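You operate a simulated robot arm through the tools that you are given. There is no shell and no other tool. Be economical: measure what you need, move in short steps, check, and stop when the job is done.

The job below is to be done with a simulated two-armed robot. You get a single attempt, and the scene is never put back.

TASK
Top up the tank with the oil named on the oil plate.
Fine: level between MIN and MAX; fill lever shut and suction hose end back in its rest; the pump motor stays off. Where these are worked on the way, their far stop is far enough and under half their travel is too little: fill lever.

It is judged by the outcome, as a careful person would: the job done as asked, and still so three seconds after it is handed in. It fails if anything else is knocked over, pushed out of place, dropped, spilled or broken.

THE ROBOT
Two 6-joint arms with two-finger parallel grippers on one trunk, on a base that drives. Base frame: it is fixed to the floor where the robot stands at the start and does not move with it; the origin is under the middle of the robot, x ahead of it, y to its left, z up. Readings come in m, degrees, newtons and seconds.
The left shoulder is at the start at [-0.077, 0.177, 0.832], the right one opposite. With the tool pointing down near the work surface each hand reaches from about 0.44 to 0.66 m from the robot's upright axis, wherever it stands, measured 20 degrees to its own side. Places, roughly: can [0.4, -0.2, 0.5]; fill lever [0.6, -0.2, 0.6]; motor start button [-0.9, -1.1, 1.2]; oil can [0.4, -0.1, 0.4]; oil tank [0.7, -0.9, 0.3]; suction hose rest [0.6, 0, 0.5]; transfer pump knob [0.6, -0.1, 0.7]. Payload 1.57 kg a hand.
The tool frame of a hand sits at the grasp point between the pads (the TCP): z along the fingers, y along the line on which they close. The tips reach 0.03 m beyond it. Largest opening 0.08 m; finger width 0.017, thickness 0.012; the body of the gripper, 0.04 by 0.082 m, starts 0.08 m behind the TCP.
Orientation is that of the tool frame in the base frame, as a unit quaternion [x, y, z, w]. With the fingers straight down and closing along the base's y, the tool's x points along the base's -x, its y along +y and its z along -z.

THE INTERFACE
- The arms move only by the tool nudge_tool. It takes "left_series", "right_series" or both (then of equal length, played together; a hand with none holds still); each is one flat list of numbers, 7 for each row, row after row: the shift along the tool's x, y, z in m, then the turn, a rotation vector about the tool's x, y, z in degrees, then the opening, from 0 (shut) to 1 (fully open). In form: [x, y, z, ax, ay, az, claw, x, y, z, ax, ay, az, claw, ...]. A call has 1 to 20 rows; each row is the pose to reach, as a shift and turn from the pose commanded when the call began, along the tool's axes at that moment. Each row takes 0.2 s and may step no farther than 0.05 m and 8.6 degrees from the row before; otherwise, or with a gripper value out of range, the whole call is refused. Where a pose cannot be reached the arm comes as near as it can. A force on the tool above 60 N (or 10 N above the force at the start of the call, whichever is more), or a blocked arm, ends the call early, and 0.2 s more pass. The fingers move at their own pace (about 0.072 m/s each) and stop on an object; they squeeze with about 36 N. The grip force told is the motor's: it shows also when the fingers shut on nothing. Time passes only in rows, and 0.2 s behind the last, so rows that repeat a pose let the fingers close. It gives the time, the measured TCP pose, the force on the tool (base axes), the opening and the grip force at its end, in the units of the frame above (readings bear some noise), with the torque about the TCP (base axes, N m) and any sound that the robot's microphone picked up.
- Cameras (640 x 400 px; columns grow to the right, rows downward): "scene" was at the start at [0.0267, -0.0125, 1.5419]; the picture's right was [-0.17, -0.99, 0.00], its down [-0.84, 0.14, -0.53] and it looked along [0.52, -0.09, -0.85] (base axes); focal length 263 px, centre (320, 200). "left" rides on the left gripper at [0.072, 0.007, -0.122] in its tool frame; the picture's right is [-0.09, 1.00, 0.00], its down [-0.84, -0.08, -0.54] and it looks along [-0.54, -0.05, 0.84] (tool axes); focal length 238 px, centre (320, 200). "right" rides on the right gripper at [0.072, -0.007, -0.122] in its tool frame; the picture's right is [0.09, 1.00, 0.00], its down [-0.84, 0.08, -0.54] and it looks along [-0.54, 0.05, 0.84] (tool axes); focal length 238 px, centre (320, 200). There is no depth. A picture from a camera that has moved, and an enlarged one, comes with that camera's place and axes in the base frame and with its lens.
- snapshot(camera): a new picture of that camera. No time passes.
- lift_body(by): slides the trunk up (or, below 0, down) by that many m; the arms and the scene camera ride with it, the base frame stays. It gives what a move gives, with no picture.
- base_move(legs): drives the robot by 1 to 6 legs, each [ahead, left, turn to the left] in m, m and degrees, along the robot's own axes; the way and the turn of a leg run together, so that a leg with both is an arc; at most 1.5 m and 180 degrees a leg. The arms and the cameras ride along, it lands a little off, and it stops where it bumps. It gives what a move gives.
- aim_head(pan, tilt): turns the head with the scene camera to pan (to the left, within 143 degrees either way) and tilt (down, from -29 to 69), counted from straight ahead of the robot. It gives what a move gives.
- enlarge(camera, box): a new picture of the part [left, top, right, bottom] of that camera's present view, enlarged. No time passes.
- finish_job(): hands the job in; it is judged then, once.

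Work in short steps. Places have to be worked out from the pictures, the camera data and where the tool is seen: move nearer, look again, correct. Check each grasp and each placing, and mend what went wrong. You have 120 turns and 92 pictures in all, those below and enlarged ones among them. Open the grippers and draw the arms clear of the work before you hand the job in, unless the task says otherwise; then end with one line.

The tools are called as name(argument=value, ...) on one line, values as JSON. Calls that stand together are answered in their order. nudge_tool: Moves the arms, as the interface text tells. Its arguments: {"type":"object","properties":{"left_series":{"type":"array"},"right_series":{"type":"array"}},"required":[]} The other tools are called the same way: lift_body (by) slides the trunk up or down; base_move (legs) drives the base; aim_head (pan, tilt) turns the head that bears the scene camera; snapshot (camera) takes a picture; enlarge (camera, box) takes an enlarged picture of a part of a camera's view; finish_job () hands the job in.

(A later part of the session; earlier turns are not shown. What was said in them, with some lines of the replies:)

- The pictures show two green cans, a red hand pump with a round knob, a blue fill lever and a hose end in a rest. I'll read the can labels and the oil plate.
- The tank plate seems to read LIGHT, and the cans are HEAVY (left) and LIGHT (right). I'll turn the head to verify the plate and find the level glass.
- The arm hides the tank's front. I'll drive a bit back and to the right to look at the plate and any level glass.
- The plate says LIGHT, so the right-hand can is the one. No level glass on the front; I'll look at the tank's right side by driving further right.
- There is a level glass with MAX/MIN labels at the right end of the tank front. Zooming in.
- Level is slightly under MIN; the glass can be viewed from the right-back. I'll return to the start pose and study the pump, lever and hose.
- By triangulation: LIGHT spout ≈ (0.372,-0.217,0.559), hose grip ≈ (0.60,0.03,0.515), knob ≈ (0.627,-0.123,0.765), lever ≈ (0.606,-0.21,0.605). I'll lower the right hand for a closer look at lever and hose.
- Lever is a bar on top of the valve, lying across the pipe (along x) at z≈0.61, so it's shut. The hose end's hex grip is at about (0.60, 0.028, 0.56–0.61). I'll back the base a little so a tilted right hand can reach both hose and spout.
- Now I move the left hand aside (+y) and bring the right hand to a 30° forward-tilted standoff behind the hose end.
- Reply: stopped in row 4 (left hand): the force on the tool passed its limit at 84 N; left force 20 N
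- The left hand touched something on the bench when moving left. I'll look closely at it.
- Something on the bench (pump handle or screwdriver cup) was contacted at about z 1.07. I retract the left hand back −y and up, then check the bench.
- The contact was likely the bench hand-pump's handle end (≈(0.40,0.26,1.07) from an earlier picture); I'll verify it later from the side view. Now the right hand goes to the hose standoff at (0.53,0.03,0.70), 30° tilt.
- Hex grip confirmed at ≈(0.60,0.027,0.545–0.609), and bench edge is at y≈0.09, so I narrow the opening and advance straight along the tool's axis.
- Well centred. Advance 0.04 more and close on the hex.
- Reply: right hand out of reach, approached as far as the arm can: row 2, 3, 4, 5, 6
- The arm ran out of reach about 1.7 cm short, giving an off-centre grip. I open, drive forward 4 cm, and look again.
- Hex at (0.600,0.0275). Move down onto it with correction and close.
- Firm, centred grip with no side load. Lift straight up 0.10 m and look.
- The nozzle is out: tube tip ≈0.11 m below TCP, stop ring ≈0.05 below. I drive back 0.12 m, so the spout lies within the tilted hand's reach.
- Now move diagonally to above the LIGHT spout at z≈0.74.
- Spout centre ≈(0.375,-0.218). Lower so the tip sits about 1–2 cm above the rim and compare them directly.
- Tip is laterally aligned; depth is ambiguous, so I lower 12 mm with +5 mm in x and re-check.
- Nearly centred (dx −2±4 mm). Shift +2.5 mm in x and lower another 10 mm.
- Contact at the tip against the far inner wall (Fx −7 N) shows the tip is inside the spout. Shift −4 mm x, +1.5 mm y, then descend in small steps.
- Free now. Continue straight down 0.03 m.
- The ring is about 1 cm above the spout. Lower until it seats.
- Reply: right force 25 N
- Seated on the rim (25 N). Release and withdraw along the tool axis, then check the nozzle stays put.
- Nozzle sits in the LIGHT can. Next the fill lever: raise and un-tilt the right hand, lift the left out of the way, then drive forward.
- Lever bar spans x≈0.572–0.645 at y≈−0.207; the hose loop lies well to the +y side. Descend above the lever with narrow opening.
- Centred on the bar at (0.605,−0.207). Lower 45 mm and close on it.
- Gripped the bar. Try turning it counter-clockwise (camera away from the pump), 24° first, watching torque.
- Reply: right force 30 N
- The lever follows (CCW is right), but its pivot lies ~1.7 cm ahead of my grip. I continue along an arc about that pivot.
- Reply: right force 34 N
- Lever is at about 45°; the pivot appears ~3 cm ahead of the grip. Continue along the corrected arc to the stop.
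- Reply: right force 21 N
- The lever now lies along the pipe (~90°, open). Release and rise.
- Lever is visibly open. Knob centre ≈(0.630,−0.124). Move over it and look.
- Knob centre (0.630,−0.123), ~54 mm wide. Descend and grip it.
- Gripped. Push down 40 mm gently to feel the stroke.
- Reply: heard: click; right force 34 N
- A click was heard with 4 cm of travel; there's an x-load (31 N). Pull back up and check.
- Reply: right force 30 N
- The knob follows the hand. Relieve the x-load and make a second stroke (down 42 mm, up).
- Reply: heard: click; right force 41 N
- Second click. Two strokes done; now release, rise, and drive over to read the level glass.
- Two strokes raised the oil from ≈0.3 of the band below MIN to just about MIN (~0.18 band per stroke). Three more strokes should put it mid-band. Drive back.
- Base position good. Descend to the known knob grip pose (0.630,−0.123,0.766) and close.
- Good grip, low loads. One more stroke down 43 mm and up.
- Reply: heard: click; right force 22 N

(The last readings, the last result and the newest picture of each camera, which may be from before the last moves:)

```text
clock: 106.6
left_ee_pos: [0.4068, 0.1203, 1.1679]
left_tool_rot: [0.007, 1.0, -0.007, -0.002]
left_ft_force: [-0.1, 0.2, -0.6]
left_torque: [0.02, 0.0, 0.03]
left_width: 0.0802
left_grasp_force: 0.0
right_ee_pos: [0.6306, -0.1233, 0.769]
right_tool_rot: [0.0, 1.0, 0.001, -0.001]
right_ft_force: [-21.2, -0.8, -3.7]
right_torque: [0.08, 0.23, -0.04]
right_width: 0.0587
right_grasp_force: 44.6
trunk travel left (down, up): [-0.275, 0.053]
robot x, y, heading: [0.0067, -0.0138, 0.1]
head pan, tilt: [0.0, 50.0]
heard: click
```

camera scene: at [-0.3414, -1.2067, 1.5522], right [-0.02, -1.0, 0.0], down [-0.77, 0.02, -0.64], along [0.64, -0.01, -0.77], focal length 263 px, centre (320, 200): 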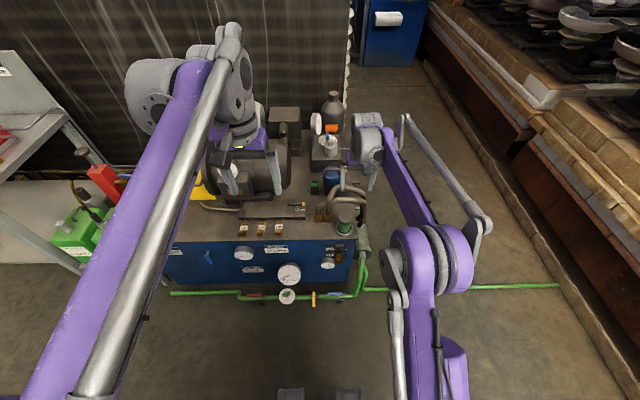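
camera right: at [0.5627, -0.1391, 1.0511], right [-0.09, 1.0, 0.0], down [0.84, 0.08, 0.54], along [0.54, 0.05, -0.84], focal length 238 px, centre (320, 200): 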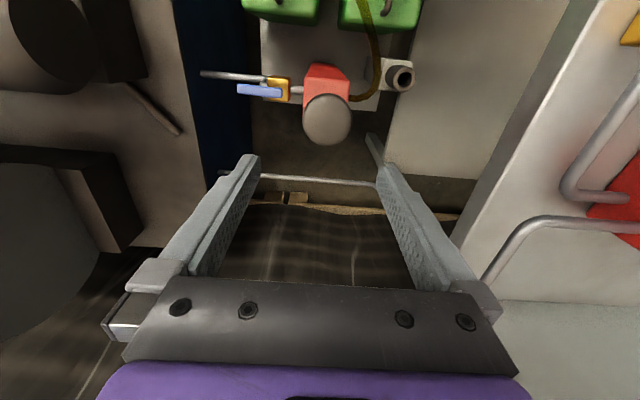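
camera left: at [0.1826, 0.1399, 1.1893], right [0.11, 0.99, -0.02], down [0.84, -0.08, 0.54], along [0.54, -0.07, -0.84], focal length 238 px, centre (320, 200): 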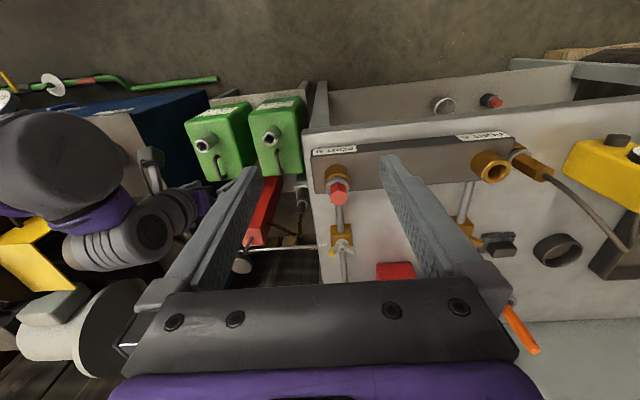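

Third click. Two more strokes.

nudge_tool(right_series=[0.001, 0, 0.011, 0, 0, 0, 0.4, 0.001, 0, 0.022, 0, 0, 0, 0.4, 0.001, 0, 0.033, 0, 0, 0, 0.4, 0.001, 0, 0.043, 0, 0, 0, 0.4, 0.001, 0, 0.043, 0, 0, 0, 0.4, 0.001, 0, 0.032, 0, 0, 0, 0.4, 0.001, 0, 0.021, 0, 0, 0, 0.4, 0.001, 0, 0.01, 0, 0, 0, 0.4, 0.001, 0, 0, 0, 0, 0, 0.4, 0.001, 0, 0, 0, 0, 0, 0.4])

nudge_tool(right_series=[0, 0, 0.011, 0, 0, 0, 0.4, 0, 0, 0.022, 0, 0, 0, 0.4, 0, 0, 0.033, 0, 0, 0, 0.4, 0, 0, 0.043, 0, 0, 0, 0.4, 0, 0, 0.043, 0, 0, 0, 0.4, 0, 0, 0.032, 0, 0, 0, 0.4, 0, 0, 0.021, 0, 0, 0, 0.4, 0, 0, 0.01, 0, 0, 0, 0.4, 0, 0, 0, 0, 0, 0, 0.4, 0, 0, 0, 0, 0, 0, 0.4])

```text
clock: 108.8
left_ee_pos: [0.4091, 0.1191, 1.1668]
left_tool_rot: [0.007, 1.0, -0.008, -0.001]
left_ft_force: [-0.6, 0.3, -0.3]
left_torque: [-0.05, -0.03, -0.04]
left_width: 0.0801
left_grasp_force: 0.1
right_ee_pos: [0.6302, -0.1232, 0.7658]
right_tool_rot: [0.002, 1.0, 0.0, 0.0]
right_ft_force: [0.5, -0.3, 2.4]
right_torque: [0.01, -0.47, 0.21]
right_width: 0.059
right_grasp_force: 45.0
trunk travel left (down, up): [-0.275, 0.053]
robot x, y, heading: [0.0058, -0.0137, 0.2]
head pan, tilt: [0.0, 50.0]
heard: click
```

```text
clock: 111.0
left_ee_pos: [0.4097, 0.1194, 1.1677]
left_tool_rot: [0.008, 1.0, -0.007, -0.002]
left_ft_force: [-1.2, 0.5, -0.4]
left_torque: [0.02, -0.04, 0.04]
left_width: 0.0802
left_grasp_force: 0.1
right_ee_pos: [0.6293, -0.1235, 0.765]
right_tool_rot: [0.001, 1.0, 0.001, 0.0]
right_ft_force: [8.3, -14.0, 2.1]
right_torque: [-0.41, -0.57, -0.18]
right_width: 0.0588
right_grasp_force: 44.5
trunk travel left (down, up): [-0.275, 0.053]
robot x, y, heading: [0.0086, -0.0122, -0.1]
head pan, tilt: [0.0, 50.0]
heard: click
```

Five clicks in total. Release, rise, and go read the level.

nudge_tool(right_series=[0, 0, 0, 0, 0, 0, 0.7, 0, 0, 0, 0, 0, 0, 1, 0, 0, 0, 0, 0, 0, 1, 0, 0, -0.04, 0, 0, 0, 1, 0, 0, -0.08, 0, 0, 0, 1, 0, 0, -0.12, 0, 0, 0, 1, 0, 0, -0.16, 0, 0, 0, 1])

base_move(legs=[[-0.38, 0, 0], [0, -1.19, 0]])

enlarge(camera="scene", box=[306, 232, 366, 282])

```text
clock: 112.6
left_ee_pos: [0.4079, 0.12, 1.1674]
left_tool_rot: [0.006, 1.0, -0.008, -0.002]
left_ft_force: [0.2, 0.2, 0.4]
left_torque: [0.01, -0.01, 0.01]
left_width: 0.0801
left_grasp_force: 0.0
right_ee_pos: [0.63, -0.121, 0.9289]
right_tool_rot: [0.0, 1.0, 0.001, 0.0]
right_ft_force: [1.0, 0.2, -0.3]
right_torque: [0.0, -0.02, -0.04]
right_width: 0.0799
right_grasp_force: 0.0
trunk travel left (down, up): [-0.275, 0.053]
robot x, y, heading: [0.0078, -0.0121, -0.1]
head pan, tilt: [0.0, 50.0]
```

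```text
clock: 125.2
left_ee_pos: [0.0473, -1.0602, 1.1671]
left_tool_rot: [-0.005, 1.0, -0.008, -0.001]
left_ft_force: [0.6, -0.4, 1.0]
left_torque: [0.03, 0.01, -0.02]
left_width: 0.0798
left_grasp_force: 0.2
right_ee_pos: [0.2743, -1.2968, 0.9283]
right_tool_rot: [-0.013, 1.0, 0.0, -0.001]
right_ft_force: [0.5, -1.0, 0.1]
right_torque: [-0.01, 0.01, 0.02]
right_width: 0.0798
right_grasp_force: 0.1
trunk travel left (down, up): [-0.275, 0.053]
robot x, y, heading: [-0.3515, -1.2022, 1.6]
head pan, tilt: [0.0, 50.0]
```

```text
8.00 times, centred on (336, 257) of scene
camera zoom: at [-0.3162, -1.2028, 1.5522], right [0.02, -1.0, 0.0], down [-0.77, -0.02, -0.64], along [0.64, 0.02, -0.77], focal length 2103 px, centre (192, -256)
```

zoom: 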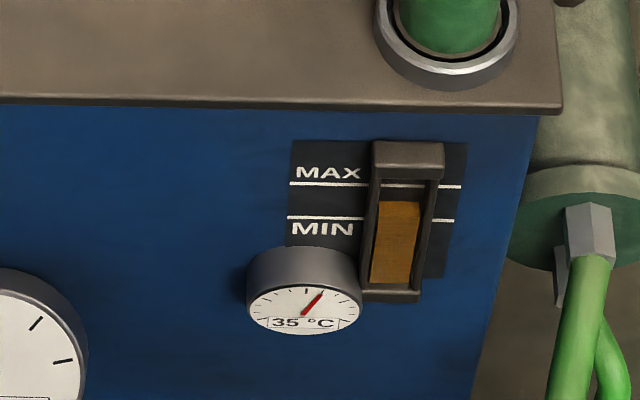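

Level is mid-band between MIN and MAX. Head back, pausing at the earlier viewpoint to compare the bench hand-pump handle.

base_move(legs=[[0, 0, -1.6], [0, 0.7, 0]])

snapshot(camera="scene")

```text
clock: 132.1
left_ee_pos: [0.0542, -0.3834, 1.1668]
left_tool_rot: [0.011, 1.0, -0.007, -0.002]
left_ft_force: [0.1, -0.3, -0.7]
left_torque: [-0.01, 0.02, 0.02]
left_width: 0.0798
left_grasp_force: 0.1
right_ee_pos: [0.2738, -0.6265, 0.9296]
right_tool_rot: [0.002, 1.0, -0.001, -0.001]
right_ft_force: [0.9, -1.2, -0.2]
right_torque: [0.03, -0.02, 0.01]
right_width: 0.08
right_grasp_force: 0.1
trunk travel left (down, up): [-0.275, 0.053]
robot x, y, heading: [-0.35, -0.5117, -0.1]
head pan, tilt: [0.0, 50.0]
```

```text
30 pictures are left
camera scene: at [-0.3128, -0.5148, 1.5522], right [-0.01, -1.0, 0.0], down [-0.77, 0.0, -0.64], along [0.64, 0.0, -0.77], focal length 263 px, centre (320, 200)
```

scene: 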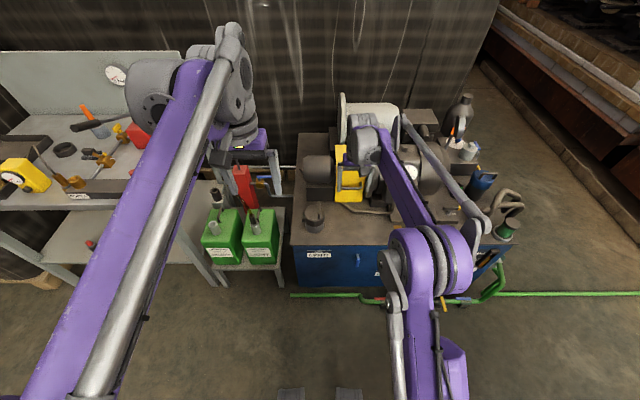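

Bench handle and cup look the same as before. Continue to the work position and look at the lever.

base_move(legs=[[0, 0.51, 0], [0.352, 0, 0]])

nudge_tool(right_series=[0, -0.04, 0, 0, 0, 0, 0.6, 0, -0.08, 0, 0, 0, 0, 0.6, 0, -0.12, 0, 0, 0, 0, 0.5])

snapshot(camera="right")

```text
clock: 138.9
left_ee_pos: [0.4161, 0.1161, 1.1672]
left_tool_rot: [0.01, 1.0, -0.008, -0.002]
left_ft_force: [0.5, 0.5, -0.4]
left_torque: [-0.02, 0.02, 0.01]
left_width: 0.08
left_grasp_force: 0.2
right_ee_pos: [0.6349, -0.1258, 0.9302]
right_tool_rot: [0.003, 1.0, 0.001, -0.002]
right_ft_force: [-0.2, 0.0, -0.8]
right_torque: [-0.01, 0.03, -0.02]
right_width: 0.0796
right_grasp_force: 0.1
trunk travel left (down, up): [-0.275, 0.053]
robot x, y, heading: [0.0119, -0.0135, -0.4]
head pan, tilt: [0.0, 50.0]
```

```text
clock: 139.7
left_ee_pos: [0.4173, 0.1168, 1.1672]
left_tool_rot: [0.011, 1.0, -0.008, -0.001]
left_ft_force: [-0.6, -0.4, 0.0]
left_torque: [-0.03, 0.0, 0.01]
left_width: 0.08
left_grasp_force: 0.1
right_ee_pos: [0.6363, -0.2479, 0.9262]
right_tool_rot: [0.003, 1.0, 0.001, -0.001]
right_ft_force: [0.3, 0.3, 0.7]
right_torque: [0.0, -0.02, 0.07]
right_width: 0.0399
right_grasp_force: 0.1
trunk travel left (down, up): [-0.275, 0.053]
robot x, y, heading: [0.0135, -0.0149, -0.6]
head pan, tilt: [0.0, 50.0]
```

```text
29 pictures are left
camera right: at [0.5652, -0.2555, 1.0491], right [-0.09, 1.0, 0.0], down [0.84, 0.07, 0.54], along [0.54, 0.05, -0.84], focal length 238 px, centre (320, 200)
```

right: 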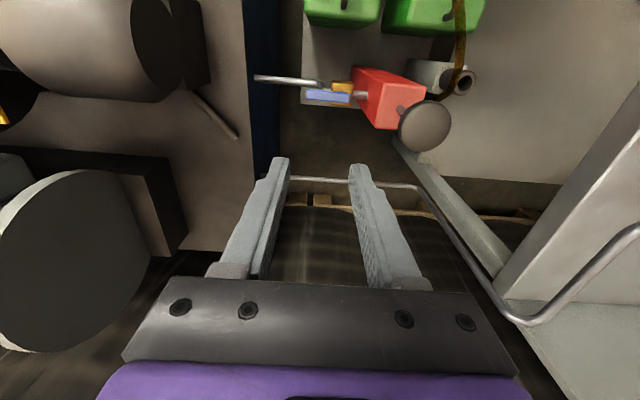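

Lever bar now spans y −0.27…−0.19 at x≈0.635, pivot near (0.635,−0.208). I'll shut it by pushing the free end with closed fingers along an arc; first a small forward drive for reach.

base_move(legs=[[0.03, 0, 0.5]])

```text
clock: 140.7
left_ee_pos: [0.4377, 0.1126, 1.1656]
left_tool_rot: [0.01, 1.0, -0.008, -0.003]
left_ft_force: [0.7, -0.4, 0.2]
left_torque: [-0.01, 0.0, -0.01]
left_width: 0.0799
left_grasp_force: 0.0
right_ee_pos: [0.6592, -0.252, 0.9259]
right_tool_rot: [0.002, 1.0, 0.001, -0.001]
right_ft_force: [-0.4, -0.2, -0.6]
right_torque: [0.02, 0.04, 0.0]
right_width: 0.0403
right_grasp_force: 0.0
trunk travel left (down, up): [-0.275, 0.053]
robot x, y, heading: [0.0364, -0.0174, -0.2]
head pan, tilt: [0.0, 50.0]
stopped in leg 1: the robot was blocked; the commanded pose is now the measured one
```

The base was blocked after ~2.3 cm. Check what it met.

base_move(legs=[[-0.012, 0, 0]])

aim_head(pan=-9.7, tilt=62)

snapshot(camera="scene")

```text
clock: 141.4
left_ee_pos: [0.4275, 0.1142, 1.1669]
left_tool_rot: [0.01, 1.0, -0.007, -0.003]
left_ft_force: [-0.7, 0.8, 0.2]
left_torque: [0.02, 0.03, -0.01]
left_width: 0.0799
left_grasp_force: 0.2
right_ee_pos: [0.6464, -0.2516, 0.9264]
right_tool_rot: [0.002, 1.0, 0.0, -0.001]
right_ft_force: [-0.2, 0.1, 0.6]
right_torque: [-0.04, -0.01, -0.01]
right_width: 0.0402
right_grasp_force: 0.0
trunk travel left (down, up): [-0.275, 0.053]
robot x, y, heading: [0.0253, -0.017, -0.3]
head pan, tilt: [0.0, 50.0]
```

```text
clock: 142.2
left_ee_pos: [0.426, 0.1124, 1.1672]
left_tool_rot: [0.01, 1.0, -0.008, -0.002]
left_ft_force: [0.3, 0.3, -0.3]
left_torque: [0.0, 0.0, -0.01]
left_width: 0.08
left_grasp_force: 0.0
right_ee_pos: [0.6461, -0.2522, 0.9257]
right_tool_rot: [0.004, 1.0, 0.001, 0.0]
right_ft_force: [0.2, 0.1, -0.4]
right_torque: [0.03, 0.0, 0.0]
right_width: 0.0399
right_grasp_force: 0.0
trunk travel left (down, up): [-0.275, 0.053]
robot x, y, heading: [0.0247, -0.0135, -0.0]
head pan, tilt: [-9.7, 62.0]
```

```text
28 pictures are left
camera scene: at [0.0442, -0.0292, 1.5374], right [-0.17, -0.98, 0.0], down [-0.87, 0.15, -0.47], along [0.46, -0.08, -0.88], focal length 263 px, centre (320, 200)
```

scene: 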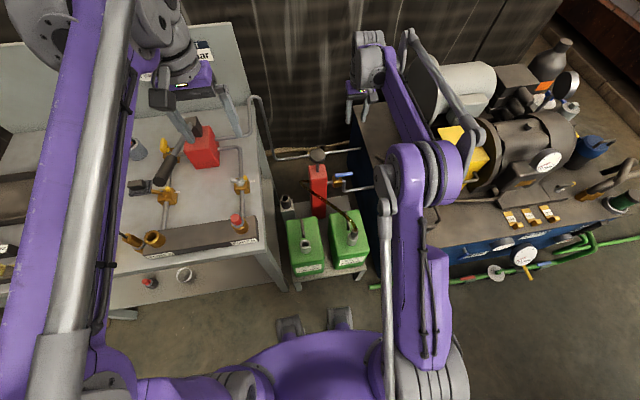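

Everything still stands where it was. Descend with closed fingers beside the lever's free end (+x side).

nudge_tool(right_series=[-0.0139, -0.001, 0.042, 0, 0, 0, 0, -0.0139, -0.001, 0.084, 0, 0, 0, 0, -0.0139, -0.001, 0.126, 0, 0, 0, 0, -0.0139, -0.001, 0.168, 0, 0, 0, 0, -0.0139, -0.001, 0.21, 0, 0, 0, 0, -0.0139, -0.001, 0.245, 0, 0, 0, 0])

snapshot(camera="right")

```text
clock: 143.6
left_ee_pos: [0.4286, 0.1135, 1.1661]
left_tool_rot: [0.01, 1.0, -0.008, -0.003]
left_ft_force: [-0.9, -0.9, -1.5]
left_torque: [-0.01, 0.02, -0.02]
left_width: 0.0798
left_grasp_force: 0.1
right_ee_pos: [0.6589, -0.2539, 0.6817]
right_tool_rot: [0.003, 1.0, 0.001, -0.001]
right_ft_force: [-0.4, 0.5, -0.1]
right_torque: [0.02, -0.02, -0.01]
right_width: 0.0
right_grasp_force: 21.3
trunk travel left (down, up): [-0.275, 0.053]
robot x, y, heading: [0.0196, -0.0109, -0.2]
head pan, tilt: [-9.7, 62.0]
```

```text
27 pictures are left
camera right: at [0.5872, -0.2606, 0.804], right [-0.09, 1.0, 0.0], down [0.84, 0.07, 0.54], along [0.54, 0.05, -0.84], focal length 238 px, centre (320, 200)
```

right: 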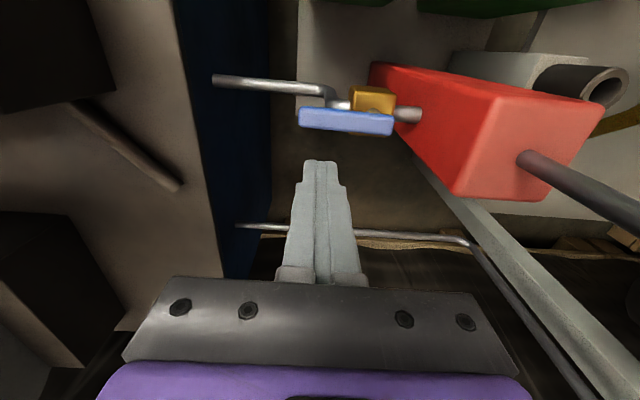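

Aligned as computed. Lower beside the bar, then sweep the arc to about 45°.

nudge_tool(right_series=[0, 0, 0.025, 0, 0, 0, 0, 0, 0, 0.049, 0, 0, 0, 0, 0.0074, 0.0009, 0.049, 0, 0, 0, 0, 0.0168, -0.0027, 0.049, 0, 0, 0, 0, 0.0278, -0.0039, 0.049, 0, 0, 0, 0, 0.0398, -0.0018, 0.049, 0, 0, 0, 0])

snapshot(camera="right")

```text
clock: 145.0
left_ee_pos: [0.4269, 0.1134, 1.1672]
left_tool_rot: [0.009, 1.0, -0.008, -0.001]
left_ft_force: [-0.2, 0.3, -0.7]
left_torque: [0.02, 0.01, -0.02]
left_width: 0.0799
left_grasp_force: 0.1
right_ee_pos: [0.6201, -0.2539, 0.6335]
right_tool_rot: [0.003, 1.0, 0.002, -0.001]
right_ft_force: [0.8, 0.0, 0.1]
right_torque: [0.02, 0.0, 0.0]
right_width: 0.0002
right_grasp_force: 21.6
trunk travel left (down, up): [-0.275, 0.053]
robot x, y, heading: [0.0242, -0.019, -0.3]
head pan, tilt: [-9.7, 62.0]
```

```text
26 pictures are left
camera right: at [0.5493, -0.2613, 0.7547], right [-0.09, 1.0, 0.0], down [0.84, 0.07, 0.54], along [0.54, 0.05, -0.84], focal length 238 px, centre (320, 200)
```

right: 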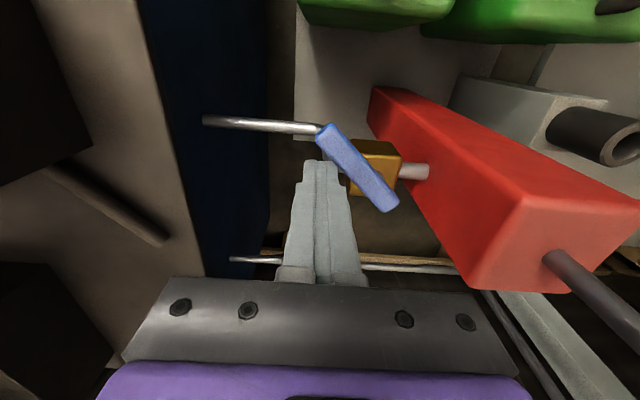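

The lever is at ~45° and follows. Continue to the shut position.

nudge_tool(right_series=[0.0128, 0.0039, 0, 0, 0, 0, 0, 0.023, 0.0135, 0, 0, 0, 0, 0, 0.0301, 0.0274, 0, 0, 0, 0, 0, 0.0301, 0.032, 0, 0, 0, 0, 0])

snapshot(camera="right")

```text
clock: 146.0
left_ee_pos: [0.4257, 0.1109, 1.1661]
left_tool_rot: [0.009, 1.0, -0.007, -0.003]
left_ft_force: [-0.3, 0.6, 0.3]
left_torque: [-0.01, 0.03, 0.01]
left_width: 0.0798
left_grasp_force: 0.2
right_ee_pos: [0.5899, -0.2271, 0.6307]
right_tool_rot: [0.004, 1.0, -0.001, -0.002]
right_ft_force: [3.4, -17.4, -3.0]
right_torque: [-0.39, -0.04, -0.03]
right_width: 0.0
right_grasp_force: 21.0
trunk travel left (down, up): [-0.275, 0.053]
robot x, y, heading: [0.0234, -0.0167, -0.2]
head pan, tilt: [-9.7, 62.0]
```

```text
25 pictures are left
camera right: at [0.519, -0.232, 0.7527], right [-0.08, 1.0, 0.0], down [0.84, 0.07, 0.54], along [0.54, 0.04, -0.84], focal length 238 px, centre (320, 200)
```

right: 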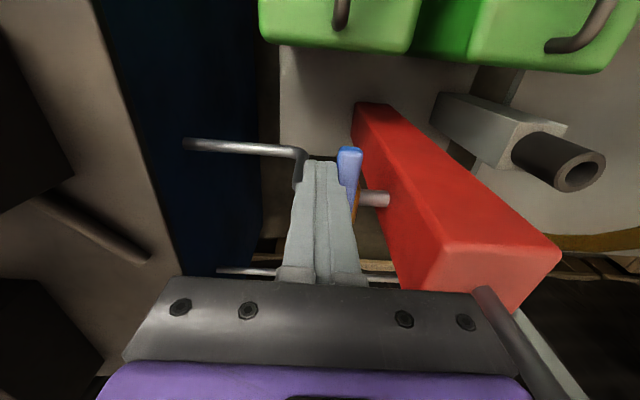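

Nearly shut, with 17 N against the finger. Press a few mm further to reach the stop, then back away (−y) and rise.

nudge_tool(right_series=[0, 0.003, 0, 0, 0, 0, 0, 0, 0.006, 0, 0, 0, 0, 0, 0, 0.009, 0, 0, 0, 0, 0])

nudge_tool(right_series=[0, -0.01, 0, 0, 0, 0, 0, 0, -0.025, -0.02, 0, 0, 0, 0, 0, -0.025, -0.06, 0, 0, 0, 0, 0, -0.025, -0.1, 0, 0, 0, 0, 0, -0.025, -0.14, 0, 0, 0, 0, 0, -0.025, -0.18, 0, 0, 0, 0, 0, -0.025, -0.22, 0, 0, 0, 0])

enlarge(camera="right", box=[240, 60, 480, 220])

```text
clock: 146.8
left_ee_pos: [0.4261, 0.1082, 1.1664]
left_tool_rot: [0.01, 1.0, -0.006, -0.002]
left_ft_force: [0.4, -1.0, 0.6]
left_torque: [-0.03, 0.0, -0.03]
left_width: 0.0801
left_grasp_force: 0.1
right_ee_pos: [0.5897, -0.2242, 0.631]
right_tool_rot: [0.007, 1.0, -0.004, -0.001]
right_ft_force: [-0.6, -51.5, -14.6]
right_torque: [-1.02, 0.09, -0.41]
right_width: 0.0
right_grasp_force: 21.5
trunk travel left (down, up): [-0.275, 0.053]
robot x, y, heading: [0.0214, -0.0175, -0.3]
head pan, tilt: [-9.7, 62.0]
```

```text
clock: 148.4
left_ee_pos: [0.4248, 0.1128, 1.1672]
left_tool_rot: [0.009, 1.0, -0.008, -0.002]
left_ft_force: [-0.3, 0.6, -0.3]
left_torque: [0.03, -0.02, 0.0]
left_width: 0.08
left_grasp_force: 0.0
right_ee_pos: [0.5901, -0.2364, 0.8526]
right_tool_rot: [0.003, 1.0, 0.002, 0.0]
right_ft_force: [0.3, 0.5, 0.3]
right_torque: [-0.01, 0.03, 0.03]
right_width: 0.0
right_grasp_force: 21.0
trunk travel left (down, up): [-0.275, 0.053]
robot x, y, heading: [0.0214, -0.016, -0.3]
head pan, tilt: [-9.7, 62.0]
```

```text
2.50 times, centred on (360, 140) of right
camera zoom: at [0.5186, -0.2432, 0.974], right [-0.09, 1.0, 0.0], down [0.84, 0.07, 0.54], along [0.54, 0.05, -0.84], focal length 596 px, centre (220, 350)
```

zoom: 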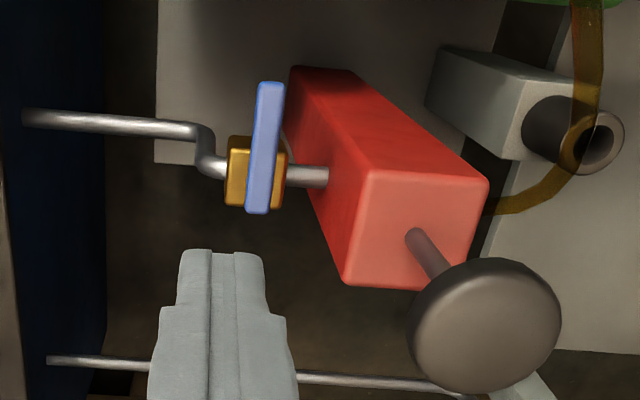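

Lever is fully shut against its stop. Now the hose: drive back and take the tilted standoff behind the nozzle.

base_move(legs=[[-0.24, 0.015, 0.2]])

```text
clock: 150.1
left_ee_pos: [0.188, 0.1296, 1.1667]
left_tool_rot: [0.009, 1.0, -0.008, -0.002]
left_ft_force: [-1.1, -0.2, 0.2]
left_torque: [-0.02, -0.01, 0.01]
left_width: 0.0799
left_grasp_force: 0.0
right_ee_pos: [0.3537, -0.2206, 0.8512]
right_tool_rot: [0.002, 1.0, 0.001, -0.001]
right_ft_force: [0.2, -0.3, 0.0]
right_torque: [0.0, 0.01, 0.04]
right_width: 0.0001
right_grasp_force: 21.2
trunk travel left (down, up): [-0.275, 0.053]
robot x, y, heading: [-0.2167, -0.0036, -0.3]
head pan, tilt: [-9.7, 62.0]
```

nudge_tool(right_series=[0.02, 0.0005, 0.01, 0, -6, 0, 0.6, 0.045, 0.001, 0.025, 0, -12, 0, 0.6, 0.055, 0.0015, 0.05, 0, -18, 0, 0.6, 0.052, 0.002, 0.08, 0, -24, 0, 0.6, 0.049, 0.0026, 0.111, 0, -30, 0, 0.6])

snapshot(camera="right")

```text
clock: 151.3
left_ee_pos: [0.1888, 0.1287, 1.1668]
left_tool_rot: [0.009, 1.0, -0.007, -0.002]
left_ft_force: [-0.2, -0.4, -0.1]
left_torque: [0.01, -0.01, 0.0]
left_width: 0.0802
left_grasp_force: 0.0
right_ee_pos: [0.3025, -0.2192, 0.7398]
right_tool_rot: [0.002, 0.966, 0.0, 0.26]
right_ft_force: [0.1, -0.1, 0.5]
right_torque: [0.01, 0.06, 0.04]
right_width: 0.0479
right_grasp_force: 0.0
trunk travel left (down, up): [-0.275, 0.053]
robot x, y, heading: [-0.2169, 0.0005, -0.4]
head pan, tilt: [-9.7, 62.0]
```

```text
23 pictures are left
camera right: at [0.1794, -0.2252, 0.8099], right [-0.08, 1.0, -0.04], down [0.45, 0.07, 0.89], along [0.89, 0.05, -0.46], focal length 238 px, centre (320, 200)
```

right: 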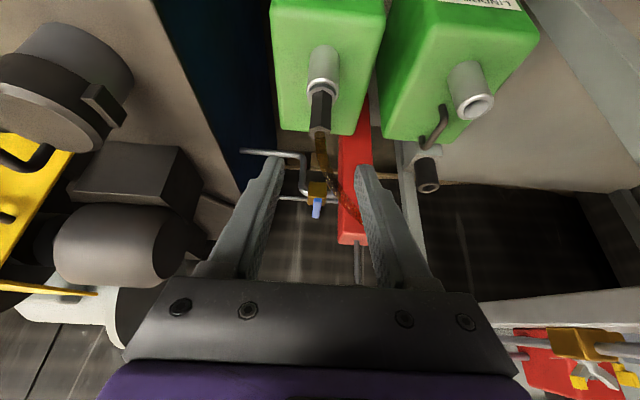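

The nozzle is upright in the same place. Advance along the tool axis and grip the hex.

nudge_tool(right_series=[0, 0, 0.04, 0, 0, 0, 0.6, 0, 0, 0.08, 0, 0, 0, 0.6, -0.001, 0.0005, 0.115, 0, 0, 0, 0.6, -0.0013, 0.0005, 0.148, 0, 0, 0, 0.6, -0.0013, 0.0005, 0.148, 0, 0, 0, 0.6, -0.0013, 0.0005, 0.148, 0, 0, 0, 0.2, -0.0013, 0.0005, 0.148, 0, 0, 0, 0, -0.0013, 0.0005, 0.148, 0, 0, 0, 0])

snapshot(camera="right")

```text
clock: 153.1
left_ee_pos: [0.189, 0.1286, 1.1661]
left_tool_rot: [0.009, 1.0, -0.008, -0.002]
left_ft_force: [0.4, -0.5, 0.0]
left_torque: [0.03, 0.01, 0.04]
left_width: 0.0799
left_grasp_force: 0.0
right_ee_pos: [0.3776, -0.2168, 0.6117]
right_tool_rot: [0.002, 0.966, 0.0, 0.259]
right_ft_force: [-0.4, -0.5, -0.2]
right_torque: [-0.09, 0.0, -0.01]
right_width: 0.0252
right_grasp_force: 36.1
trunk travel left (down, up): [-0.275, 0.053]
robot x, y, heading: [-0.2163, -0.0002, -0.4]
head pan, tilt: [-9.7, 62.0]
```

```text
22 pictures are left
camera right: at [0.2556, -0.2237, 0.682], right [-0.08, 1.0, -0.04], down [0.45, 0.07, 0.89], along [0.89, 0.05, -0.46], focal length 238 px, centre (320, 200)
```

right: 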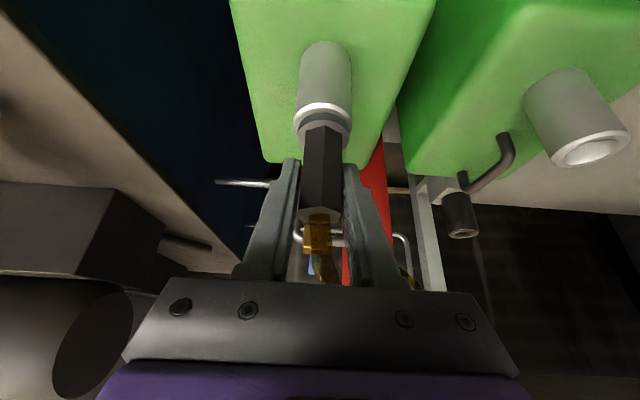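

Gripped. Lift the nozzle straight up 0.12 m.

nudge_tool(right_series=[-0.0075, 0, -0.013, 0, 0, 0, 0, -0.015, 0, -0.026, 0, 0, 0, 0, -0.0225, 0, -0.039, 0, 0, 0, 0, -0.03, 0, -0.052, 0, 0, 0, 0, -0.0375, 0, -0.065, 0, 0, 0, 0, -0.045, 0, -0.078, 0, 0, 0, 0, -0.0525, 0, -0.091, 0, 0, 0, 0, -0.06, 0, -0.104, 0, 0, 0, 0])

enlarge(camera="right", box=[260, 0, 390, 160])

```text
clock: 154.9
left_ee_pos: [0.1874, 0.1284, 1.1661]
left_tool_rot: [0.01, 1.0, -0.008, -0.001]
left_ft_force: [0.8, -0.1, -0.6]
left_torque: [-0.03, 0.02, 0.02]
left_width: 0.0801
left_grasp_force: 0.0
right_ee_pos: [0.3782, -0.2153, 0.7327]
right_tool_rot: [0.002, 0.966, 0.0, 0.259]
right_ft_force: [0.1, 0.8, -1.2]
right_torque: [0.03, 0.02, -0.02]
right_width: 0.0252
right_grasp_force: 36.3
trunk travel left (down, up): [-0.275, 0.053]
robot x, y, heading: [-0.2154, 0.0028, -0.3]
head pan, tilt: [-9.7, 62.0]
```

```text
2.50 times, centred on (325, 80) of right
camera zoom: at [0.2556, -0.2219, 0.8029], right [-0.08, 1.0, -0.04], down [0.45, 0.07, 0.89], along [0.89, 0.05, -0.46], focal length 596 px, centre (308, 500)
```

zoom: 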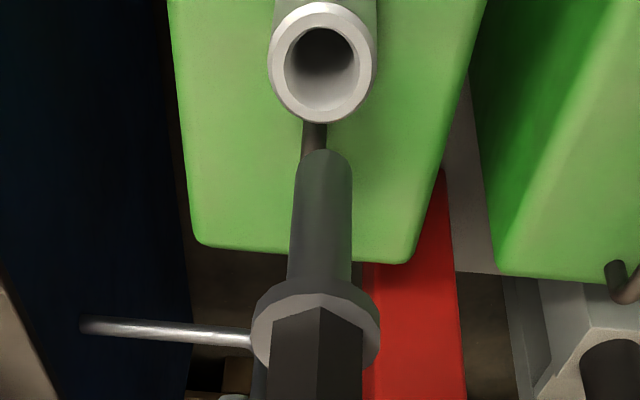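

Nozzle is clear of the can. Move diagonally toward the rest side, then drive forward 0.12 m.

nudge_tool(right_series=[-0.0149, 0.0404, 0.0082, 0, 0, 0, 0, -0.0298, 0.0808, 0.0163, 0, 0, 0, 0, -0.0446, 0.1211, 0.0245, 0, 0, 0, 0, -0.0595, 0.1615, 0.0327, 0, 0, 0, 0, -0.0744, 0.2019, 0.0408, 0, 0, 0, 0, -0.0893, 0.2423, 0.049, 0, 0, 0, 0, -0.0893, 0.2423, 0.049, 0, 0, 0, 0])

base_move(legs=[[0.12, 0, 0.3]])

snapshot(camera="right")

```text
clock: 156.5
left_ee_pos: [0.1877, 0.128, 1.1672]
left_tool_rot: [0.01, 1.0, -0.008, -0.001]
left_ft_force: [0.6, -0.6, -0.5]
left_torque: [0.0, -0.02, -0.05]
left_width: 0.0798
left_grasp_force: 0.0
right_ee_pos: [0.4798, 0.0277, 0.7373]
right_tool_rot: [0.003, 0.966, 0.0, 0.259]
right_ft_force: [0.3, -0.2, -0.9]
right_torque: [-0.02, 0.0, -0.02]
right_width: 0.0247
right_grasp_force: 35.7
trunk travel left (down, up): [-0.275, 0.053]
robot x, y, heading: [-0.2142, 0.0021, -0.5]
head pan, tilt: [-9.7, 62.0]
```

```text
clock: 157.8
left_ee_pos: [0.3083, 0.1308, 1.1665]
left_tool_rot: [0.006, 1.0, -0.008, -0.002]
left_ft_force: [0.5, -0.7, 0.2]
left_torque: [0.03, 0.03, 0.06]
left_width: 0.0802
left_grasp_force: 0.2
right_ee_pos: [0.6021, 0.0296, 0.7357]
right_tool_rot: [0.0, 0.966, 0.001, 0.258]
right_ft_force: [-0.6, -0.5, -1.6]
right_torque: [0.01, 0.01, 0.01]
right_width: 0.0251
right_grasp_force: 35.9
trunk travel left (down, up): [-0.275, 0.053]
robot x, y, heading: [-0.0961, -0.0059, -0.2]
head pan, tilt: [-9.7, 62.0]
```

```text
20 pictures are left
camera right: at [0.4792, 0.0228, 0.8064], right [-0.08, 1.0, -0.04], down [0.45, 0.08, 0.89], along [0.89, 0.05, -0.46], focal length 238 px, centre (320, 200)
```

right: 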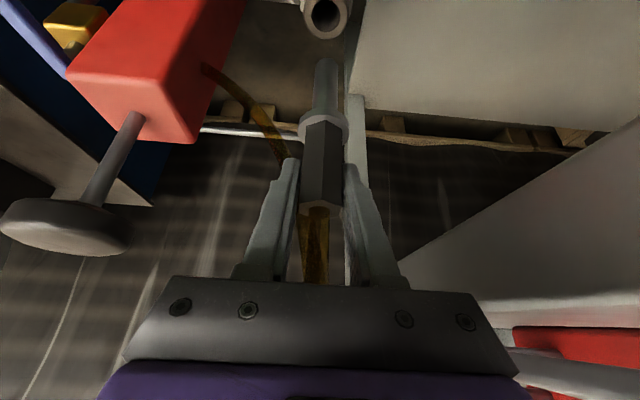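

Lined up almost exactly. Lower to just above the socket at the original axis (0.600,0.027) and check.

nudge_tool(right_series=[0.016, -0.0024, 0.026, 0, 0, 0, 0, 0.0322, -0.0024, 0.0518, 0, 0, 0, 0, 0.0322, -0.0024, 0.0518, 0, 0, 0, 0])

enlarge(camera="right", box=[280, 0, 370, 120])

```text
clock: 158.6
left_ee_pos: [0.3077, 0.1312, 1.1676]
left_tool_rot: [0.006, 1.0, -0.008, -0.002]
left_ft_force: [-0.7, -0.1, -0.1]
left_torque: [0.01, -0.01, 0.01]
left_width: 0.0799
left_grasp_force: 0.0
right_ee_pos: [0.5998, 0.0264, 0.6756]
right_tool_rot: [0.0, 0.966, 0.001, 0.259]
right_ft_force: [-0.1, 1.0, -1.3]
right_torque: [0.0, -0.02, -0.01]
right_width: 0.0253
right_grasp_force: 36.3
trunk travel left (down, up): [-0.275, 0.053]
robot x, y, heading: [-0.0949, -0.0031, -0.2]
head pan, tilt: [-9.7, 62.0]
```

```text
3.33 times, centred on (325, 60) of right
camera zoom: at [0.4769, 0.0194, 0.7446], right [-0.08, 1.0, -0.04], down [0.45, 0.08, 0.89], along [0.89, 0.05, -0.46], focal length 794 px, centre (303, 667)
```

zoom: 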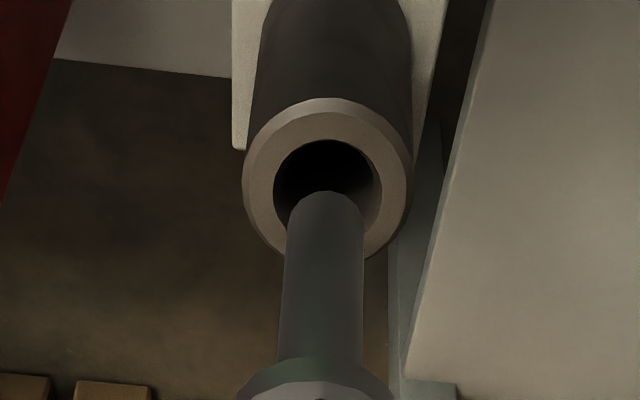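

Laterally aligned; fore-aft is ambiguous at this height. Lower 22 mm (with +3 mm x) to just above the socket and re-check.

nudge_tool(right_series=[0.0042, 0.0007, 0.0103, 0, 0, 0, 0, 0.0084, 0.0007, 0.0206, 0, 0, 0, 0, 0.0084, 0.0007, 0.0206, 0, 0, 0, 0])

enlarge(camera="right", box=[280, 0, 370, 120])

```text
clock: 159.4
left_ee_pos: [0.3092, 0.1311, 1.167]
left_tool_rot: [0.007, 1.0, -0.008, -0.002]
left_ft_force: [0.3, -0.5, 0.2]
left_torque: [0.0, -0.03, -0.02]
left_width: 0.0801
left_grasp_force: 0.0
right_ee_pos: [0.6033, 0.028, 0.6526]
right_tool_rot: [0.0, 0.966, 0.001, 0.258]
right_ft_force: [0.6, 0.0, -1.5]
right_torque: [0.02, -0.02, -0.01]
right_width: 0.0252
right_grasp_force: 36.1
trunk travel left (down, up): [-0.275, 0.053]
robot x, y, heading: [-0.0932, -0.0029, 0.1]
head pan, tilt: [-9.7, 62.0]
```

```text
3.33 times, centred on (325, 60) of right
camera zoom: at [0.4806, 0.0203, 0.7231], right [-0.08, 1.0, -0.04], down [0.45, 0.08, 0.89], along [0.89, 0.05, -0.46], focal length 794 px, centre (303, 667)
```

zoom: 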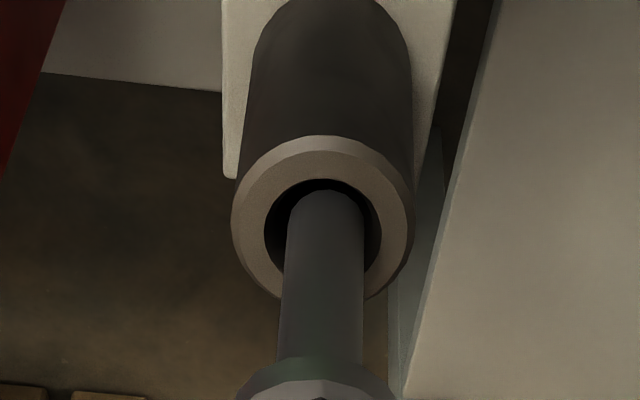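

Tip is within the hole outline. Nudge +4 mm x, lower 8 mm, and check force and view.

nudge_tool(right_series=[-0.0035, -0.0005, 0.002, 0, 0, 0, 0, 0.0005, -0.0005, 0.0089, 0, 0, 0, 0, 0.0005, -0.0005, 0.0089, 0, 0, 0, 0])

enlarge(camera="right", box=[280, 0, 370, 120])

```text
clock: 160.2
left_ee_pos: [0.3085, 0.1305, 1.1663]
left_tool_rot: [0.006, 1.0, -0.008, -0.003]
left_ft_force: [0.1, -0.1, -0.1]
left_torque: [0.0, 0.0, 0.01]
left_width: 0.08
left_grasp_force: 0.0
right_ee_pos: [0.6076, 0.0287, 0.6452]
right_tool_rot: [0.0, 0.966, 0.001, 0.258]
right_ft_force: [0.3, -0.2, -1.6]
right_torque: [0.0, -0.03, 0.0]
right_width: 0.0248
right_grasp_force: 35.7
trunk travel left (down, up): [-0.275, 0.053]
robot x, y, heading: [-0.097, -0.0006, -0.2]
head pan, tilt: [-9.7, 62.0]
```

```text
3.33 times, centred on (325, 60) of right
camera zoom: at [0.4849, 0.0209, 0.7153], right [-0.08, 1.0, -0.04], down [0.45, 0.08, 0.89], along [0.89, 0.05, -0.46], focal length 794 px, centre (303, 667)
```

zoom: 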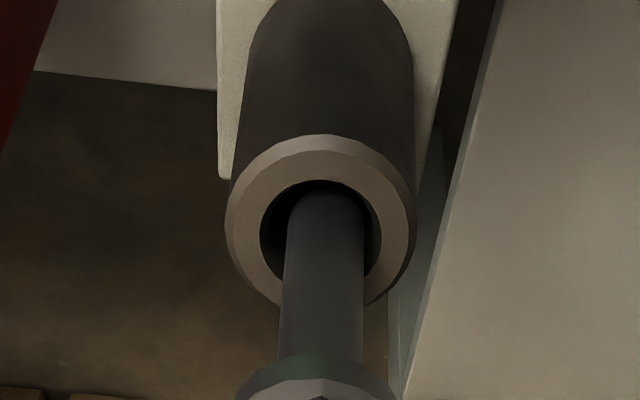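

Still free and nearly centred. Shift −1 mm y, +1 mm x and lower 8 mm more.

nudge_tool(right_series=[0.001, -0.0012, 0.0039, 0, 0, 0, 0, 0.0031, -0.0012, 0.0074, 0, 0, 0, 0, 0.0031, -0.0012, 0.0074, 0, 0, 0, 0])

enlarge(camera="right", box=[280, 0, 370, 120])

```text
clock: 161.0
left_ee_pos: [0.3089, 0.1318, 1.1669]
left_tool_rot: [0.006, 1.0, -0.008, -0.001]
left_ft_force: [0.7, -0.8, -0.6]
left_torque: [-0.05, 0.0, 0.01]
left_width: 0.0799
left_grasp_force: 0.2
right_ee_pos: [0.6076, 0.028, 0.637]
right_tool_rot: [-0.001, 0.966, 0.001, 0.258]
right_ft_force: [-0.8, 0.4, -1.1]
right_torque: [0.01, 0.03, -0.01]
right_width: 0.0254
right_grasp_force: 35.4
trunk travel left (down, up): [-0.275, 0.053]
robot x, y, heading: [-0.0954, -0.0037, -0.0]
head pan, tilt: [-9.7, 62.0]
```

```text
3.33 times, centred on (325, 60) of right
camera zoom: at [0.4854, 0.0197, 0.7076], right [-0.08, 1.0, -0.04], down [0.45, 0.08, 0.89], along [0.89, 0.05, -0.46], focal length 794 px, centre (303, 667)
```

zoom: 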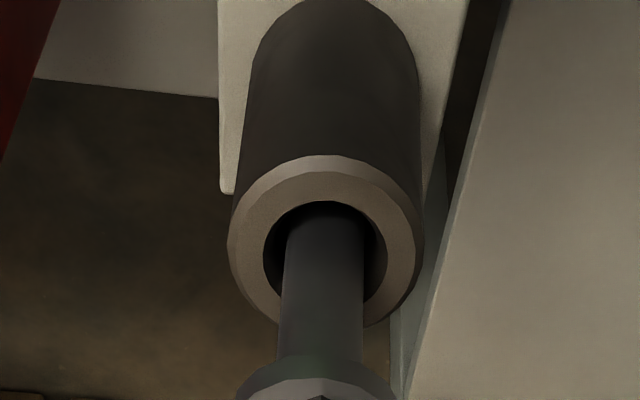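

Aligned laterally; the tip appears to be entering. Lower another 12 mm in small rows.

nudge_tool(right_series=[0.002, 0, 0.0035, 0, 0, 0, 0, 0.004, 0, 0.0069, 0, 0, 0, 0, 0.006, 0, 0.0104, 0, 0, 0, 0])

```text
clock: 161.8
left_ee_pos: [0.3092, 0.1312, 1.1666]
left_tool_rot: [0.006, 1.0, -0.008, -0.003]
left_ft_force: [-0.6, 0.1, 0.4]
left_torque: [0.01, 0.02, 0.02]
left_width: 0.08
left_grasp_force: 0.1
right_ee_pos: [0.6079, 0.0276, 0.624]
right_tool_rot: [0.0, 0.966, 0.001, 0.258]
right_ft_force: [0.1, 0.9, -1.3]
right_torque: [-0.01, -0.01, 0.0]
right_width: 0.0252
right_grasp_force: 36.4
trunk travel left (down, up): [-0.275, 0.053]
robot x, y, heading: [-0.0977, -0.0004, -0.2]
head pan, tilt: [-9.7, 62.0]
```

No contact; verify visually that it is inside.

enlarge(camera="right", box=[270, 20, 380, 160])

```text
2.86 times, centred on (325, 90) of right
camera zoom: at [0.486, 0.0198, 0.6951], right [-0.08, 1.0, -0.04], down [0.45, 0.08, 0.89], along [0.89, 0.05, -0.46], focal length 681 px, centre (306, 514)
```

zoom: 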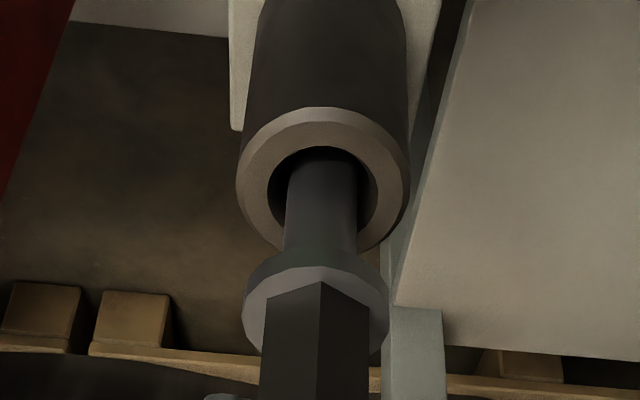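

The tube runs within the rim's opening. Keep lowering gently; contact force will tell.

nudge_tool(right_series=[0.002, 0, 0.0035, 0, 0, 0, 0, 0.004, 0, 0.0069, 0, 0, 0, 0, 0.006, 0, 0.0104, 0, 0, 0, 0, 0.008, 0, 0.0139, 0, 0, 0, 0])

enlarge(camera="right", box=[270, 20, 380, 160])

```text
clock: 162.8
left_ee_pos: [0.3093, 0.1314, 1.1657]
left_tool_rot: [0.007, 1.0, -0.008, -0.001]
left_ft_force: [0.2, -0.6, 0.0]
left_torque: [-0.01, 0.02, 0.0]
left_width: 0.0799
left_grasp_force: 0.1
right_ee_pos: [0.6072, 0.0279, 0.6091]
right_tool_rot: [0.0, 0.966, 0.001, 0.258]
right_ft_force: [-0.1, 0.9, -1.6]
right_torque: [0.02, -0.01, 0.01]
right_width: 0.025
right_grasp_force: 36.1
trunk travel left (down, up): [-0.275, 0.053]
robot x, y, heading: [-0.0924, -0.0032, 0.0]
head pan, tilt: [-9.7, 62.0]
```

```text
2.86 times, centred on (325, 90) of right
camera zoom: at [0.4846, 0.0203, 0.6798], right [-0.08, 1.0, -0.04], down [0.45, 0.08, 0.89], along [0.89, 0.05, -0.46], focal length 681 px, centre (306, 514)
```

zoom: 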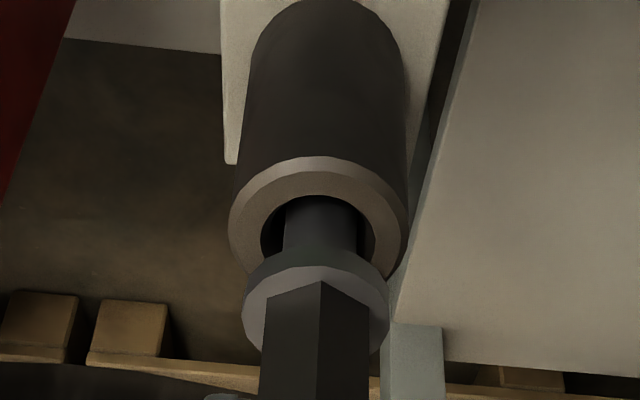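

It is clearly sliding in. Lower the last ~2 cm until seated.

nudge_tool(right_series=[0.002, 0, 0.0035, 0, 0, 0, 0, 0.004, 0, 0.0069, 0, 0, 0, 0, 0.006, 0, 0.0104, 0, 0, 0, 0, 0.008, 0, 0.0139, 0, 0, 0, 0, 0.0095, 0, 0.0165, 0, 0, 0, 0, 0.011, 0, 0.019, 0, 0, 0, 0])

```text
clock: 164.2
left_ee_pos: [0.3055, 0.1303, 1.1671]
left_tool_rot: [0.006, 1.0, -0.007, -0.001]
left_ft_force: [0.2, -0.4, -0.2]
left_torque: [0.03, -0.02, -0.01]
left_width: 0.0801
left_grasp_force: 0.0
right_ee_pos: [0.6062, 0.0282, 0.5913]
right_tool_rot: [-0.001, 0.965, 0.001, 0.261]
right_ft_force: [3.5, 2.3, 27.8]
right_torque: [0.41, -0.1, -0.02]
right_width: 0.0254
right_grasp_force: 36.2
trunk travel left (down, up): [-0.275, 0.053]
robot x, y, heading: [-0.0908, 0.0008, -0.0]
head pan, tilt: [-9.7, 62.0]
```

Seated (28 N at z 0.591, same height as originally). Relieve, release, and withdraw along the tool axis.

nudge_tool(right_series=[-0.0012, 0, -0.002, 0, 0, 0, 0.2, -0.0012, 0, -0.002, 0, 0, 0, 0.6, -0.0012, 0, -0.002, 0, 0, 0, 0.6, 0, 0, -0.04, 0, 0, 0, 0.6, 0, 0, -0.08, 0, 0, 0, 0.6, 0, 0, -0.12, 0, 0, 0, 0.6])

snapshot(camera="right")

```text
clock: 165.6
left_ee_pos: [0.3071, 0.1318, 1.1663]
left_tool_rot: [0.006, 1.0, -0.007, -0.002]
left_ft_force: [-0.7, 0.2, 0.6]
left_torque: [-0.01, -0.01, -0.02]
left_width: 0.0799
left_grasp_force: 0.1
right_ee_pos: [0.5494, 0.0273, 0.6918]
right_tool_rot: [0.0, 0.966, 0.0, 0.259]
right_ft_force: [-0.2, -0.3, -0.3]
right_torque: [0.0, -0.04, -0.02]
right_width: 0.0482
right_grasp_force: 0.1
trunk travel left (down, up): [-0.275, 0.053]
robot x, y, heading: [-0.0958, -0.0022, 0.1]
head pan, tilt: [-9.7, 62.0]
```

```text
13 pictures are left
camera right: at [0.4267, 0.0199, 0.7615], right [-0.08, 1.0, -0.04], down [0.45, 0.08, 0.89], along [0.89, 0.05, -0.46], focal length 238 px, centre (320, 200)
```

right: 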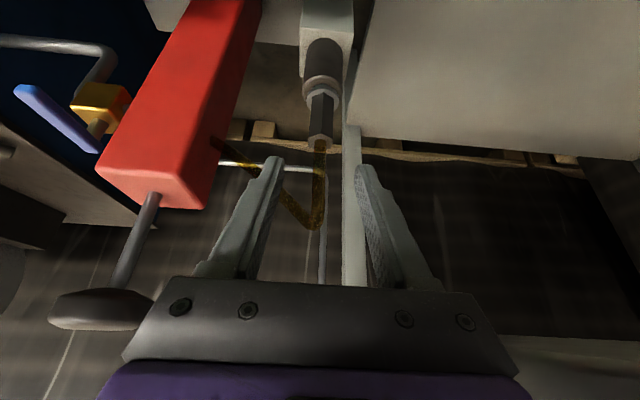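

Hose end is seated in its rest and the lever is shut. Retract the right hand up, then back the base off and do a final check of the scene.

nudge_tool(right_series=[-0.004, 0, -0.035, 0, 0, 0, 0.6, -0.02, 0, -0.065, 0, 6, 0, 0.8, -0.045, 0, -0.095, 0, 12, 0, 1, -0.065, 0, -0.13, 0, 18, 0, 1, -0.085, 0, -0.165, 0, 24, 0, 1, -0.1, 0, -0.2, 0, 30, 0, 1])

base_move(legs=[[-0.27, 0, 0], [0, -1.18, 0]])

aim_head(pan=0, tilt=50)

snapshot(camera="scene")

```text
clock: 167.0
left_ee_pos: [0.3086, 0.1317, 1.1662]
left_tool_rot: [0.006, 1.0, -0.008, -0.002]
left_ft_force: [-1.0, -0.6, -0.2]
left_torque: [0.01, -0.01, -0.02]
left_width: 0.08
left_grasp_force: 0.0
right_ee_pos: [0.5352, 0.0263, 0.9145]
right_tool_rot: [-0.001, 1.0, 0.0, -0.002]
right_ft_force: [0.5, -0.3, 0.0]
right_torque: [0.0, -0.01, 0.01]
right_width: 0.08
right_grasp_force: 0.0
trunk travel left (down, up): [-0.275, 0.053]
robot x, y, heading: [-0.0955, -0.0021, -0.1]
head pan, tilt: [-9.7, 62.0]
```

```text
clock: 179.1
left_ee_pos: [0.0196, -1.0612, 1.1669]
left_tool_rot: [0.024, 1.0, -0.008, -0.002]
left_ft_force: [-0.8, -0.6, 0.4]
left_torque: [-0.01, 0.04, -0.01]
left_width: 0.0798
left_grasp_force: 0.2
right_ee_pos: [0.2425, -1.1736, 0.9127]
right_tool_rot: [0.015, 1.0, 0.001, -0.001]
right_ft_force: [0.7, -0.1, 1.0]
right_torque: [0.02, 0.01, 0.01]
right_width: 0.08
right_grasp_force: 0.1
trunk travel left (down, up): [-0.275, 0.053]
robot x, y, heading: [-0.3872, -1.1811, -1.9]
head pan, tilt: [-9.7, 62.0]
```

```text
clock: 179.9
left_ee_pos: [0.0185, -1.0616, 1.168]
left_tool_rot: [0.022, 1.0, -0.008, -0.002]
left_ft_force: [-0.5, 0.3, -0.2]
left_torque: [-0.01, 0.01, 0.01]
left_width: 0.08
left_grasp_force: 0.1
right_ee_pos: [0.2422, -1.1725, 0.9138]
right_tool_rot: [0.017, 1.0, 0.001, -0.001]
right_ft_force: [0.5, 0.0, -0.4]
right_torque: [-0.02, 0.04, 0.02]
right_width: 0.0799
right_grasp_force: 0.1
trunk travel left (down, up): [-0.275, 0.053]
robot x, y, heading: [-0.3867, -1.1798, -1.8]
head pan, tilt: [0.0, 50.0]
```

```text
12 pictures are left
camera scene: at [-0.3521, -1.1831, 1.5521], right [-0.03, -1.0, 0.0], down [-0.77, 0.03, -0.64], along [0.64, -0.02, -0.77], focal length 263 px, centre (320, 200)
```

scene: 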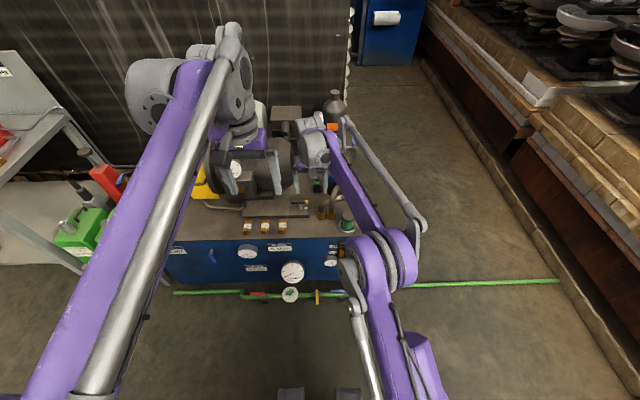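

enlarge(camera="scene", box=[318, 232, 360, 272])

enlarge(camera="scene", box=[40, 130, 180, 290])

```text
10.00 times, centred on (339, 252) of scene
camera zoom: at [-0.3521, -1.1831, 1.5521], right [-0.03, -1.0, 0.0], down [-0.77, 0.03, -0.64], along [0.64, -0.02, -0.77], focal length 2628 px, centre (130, -320)
```

zoom: 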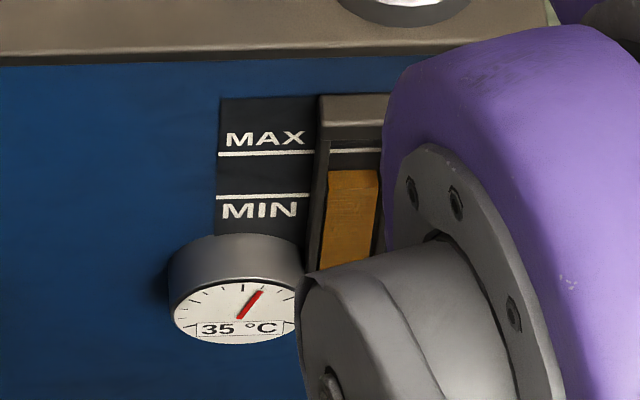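

```text
2.50 times, centred on (110, 210) of scene
camera zoom: at [-0.3521, -1.1831, 1.5521], right [-0.03, -1.0, 0.0], down [-0.77, 0.03, -0.64], along [0.64, -0.02, -0.77], focal length 657 px, centre (845, 175)
```

zoom: 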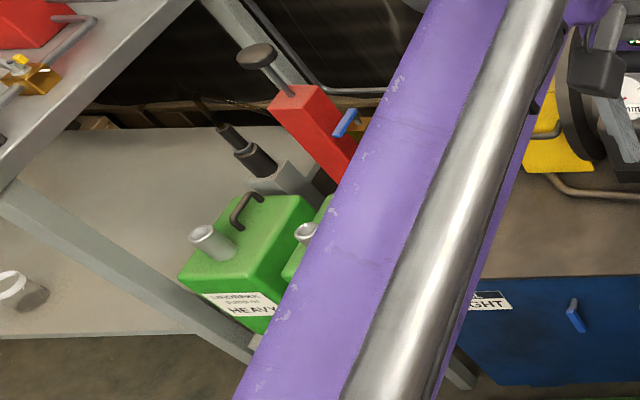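

The level is mid-band, the lever is shut, the hose end is in its rest, and the arms are open and clear. Handing in.

finish_job()

```text
The job is handed in.
```

I topped up the tank with LIGHT oil. The level reads just above midway between MIN and MAX, the fill lever is shut against its stop, the suction hose end is back in its rest, and I never touched the pump motor. Along the way the left hand briefly pushed against something on the bench, probably the hand-pump handle, and the base once stopped against something at floor level. I saw nothing out of place after either.
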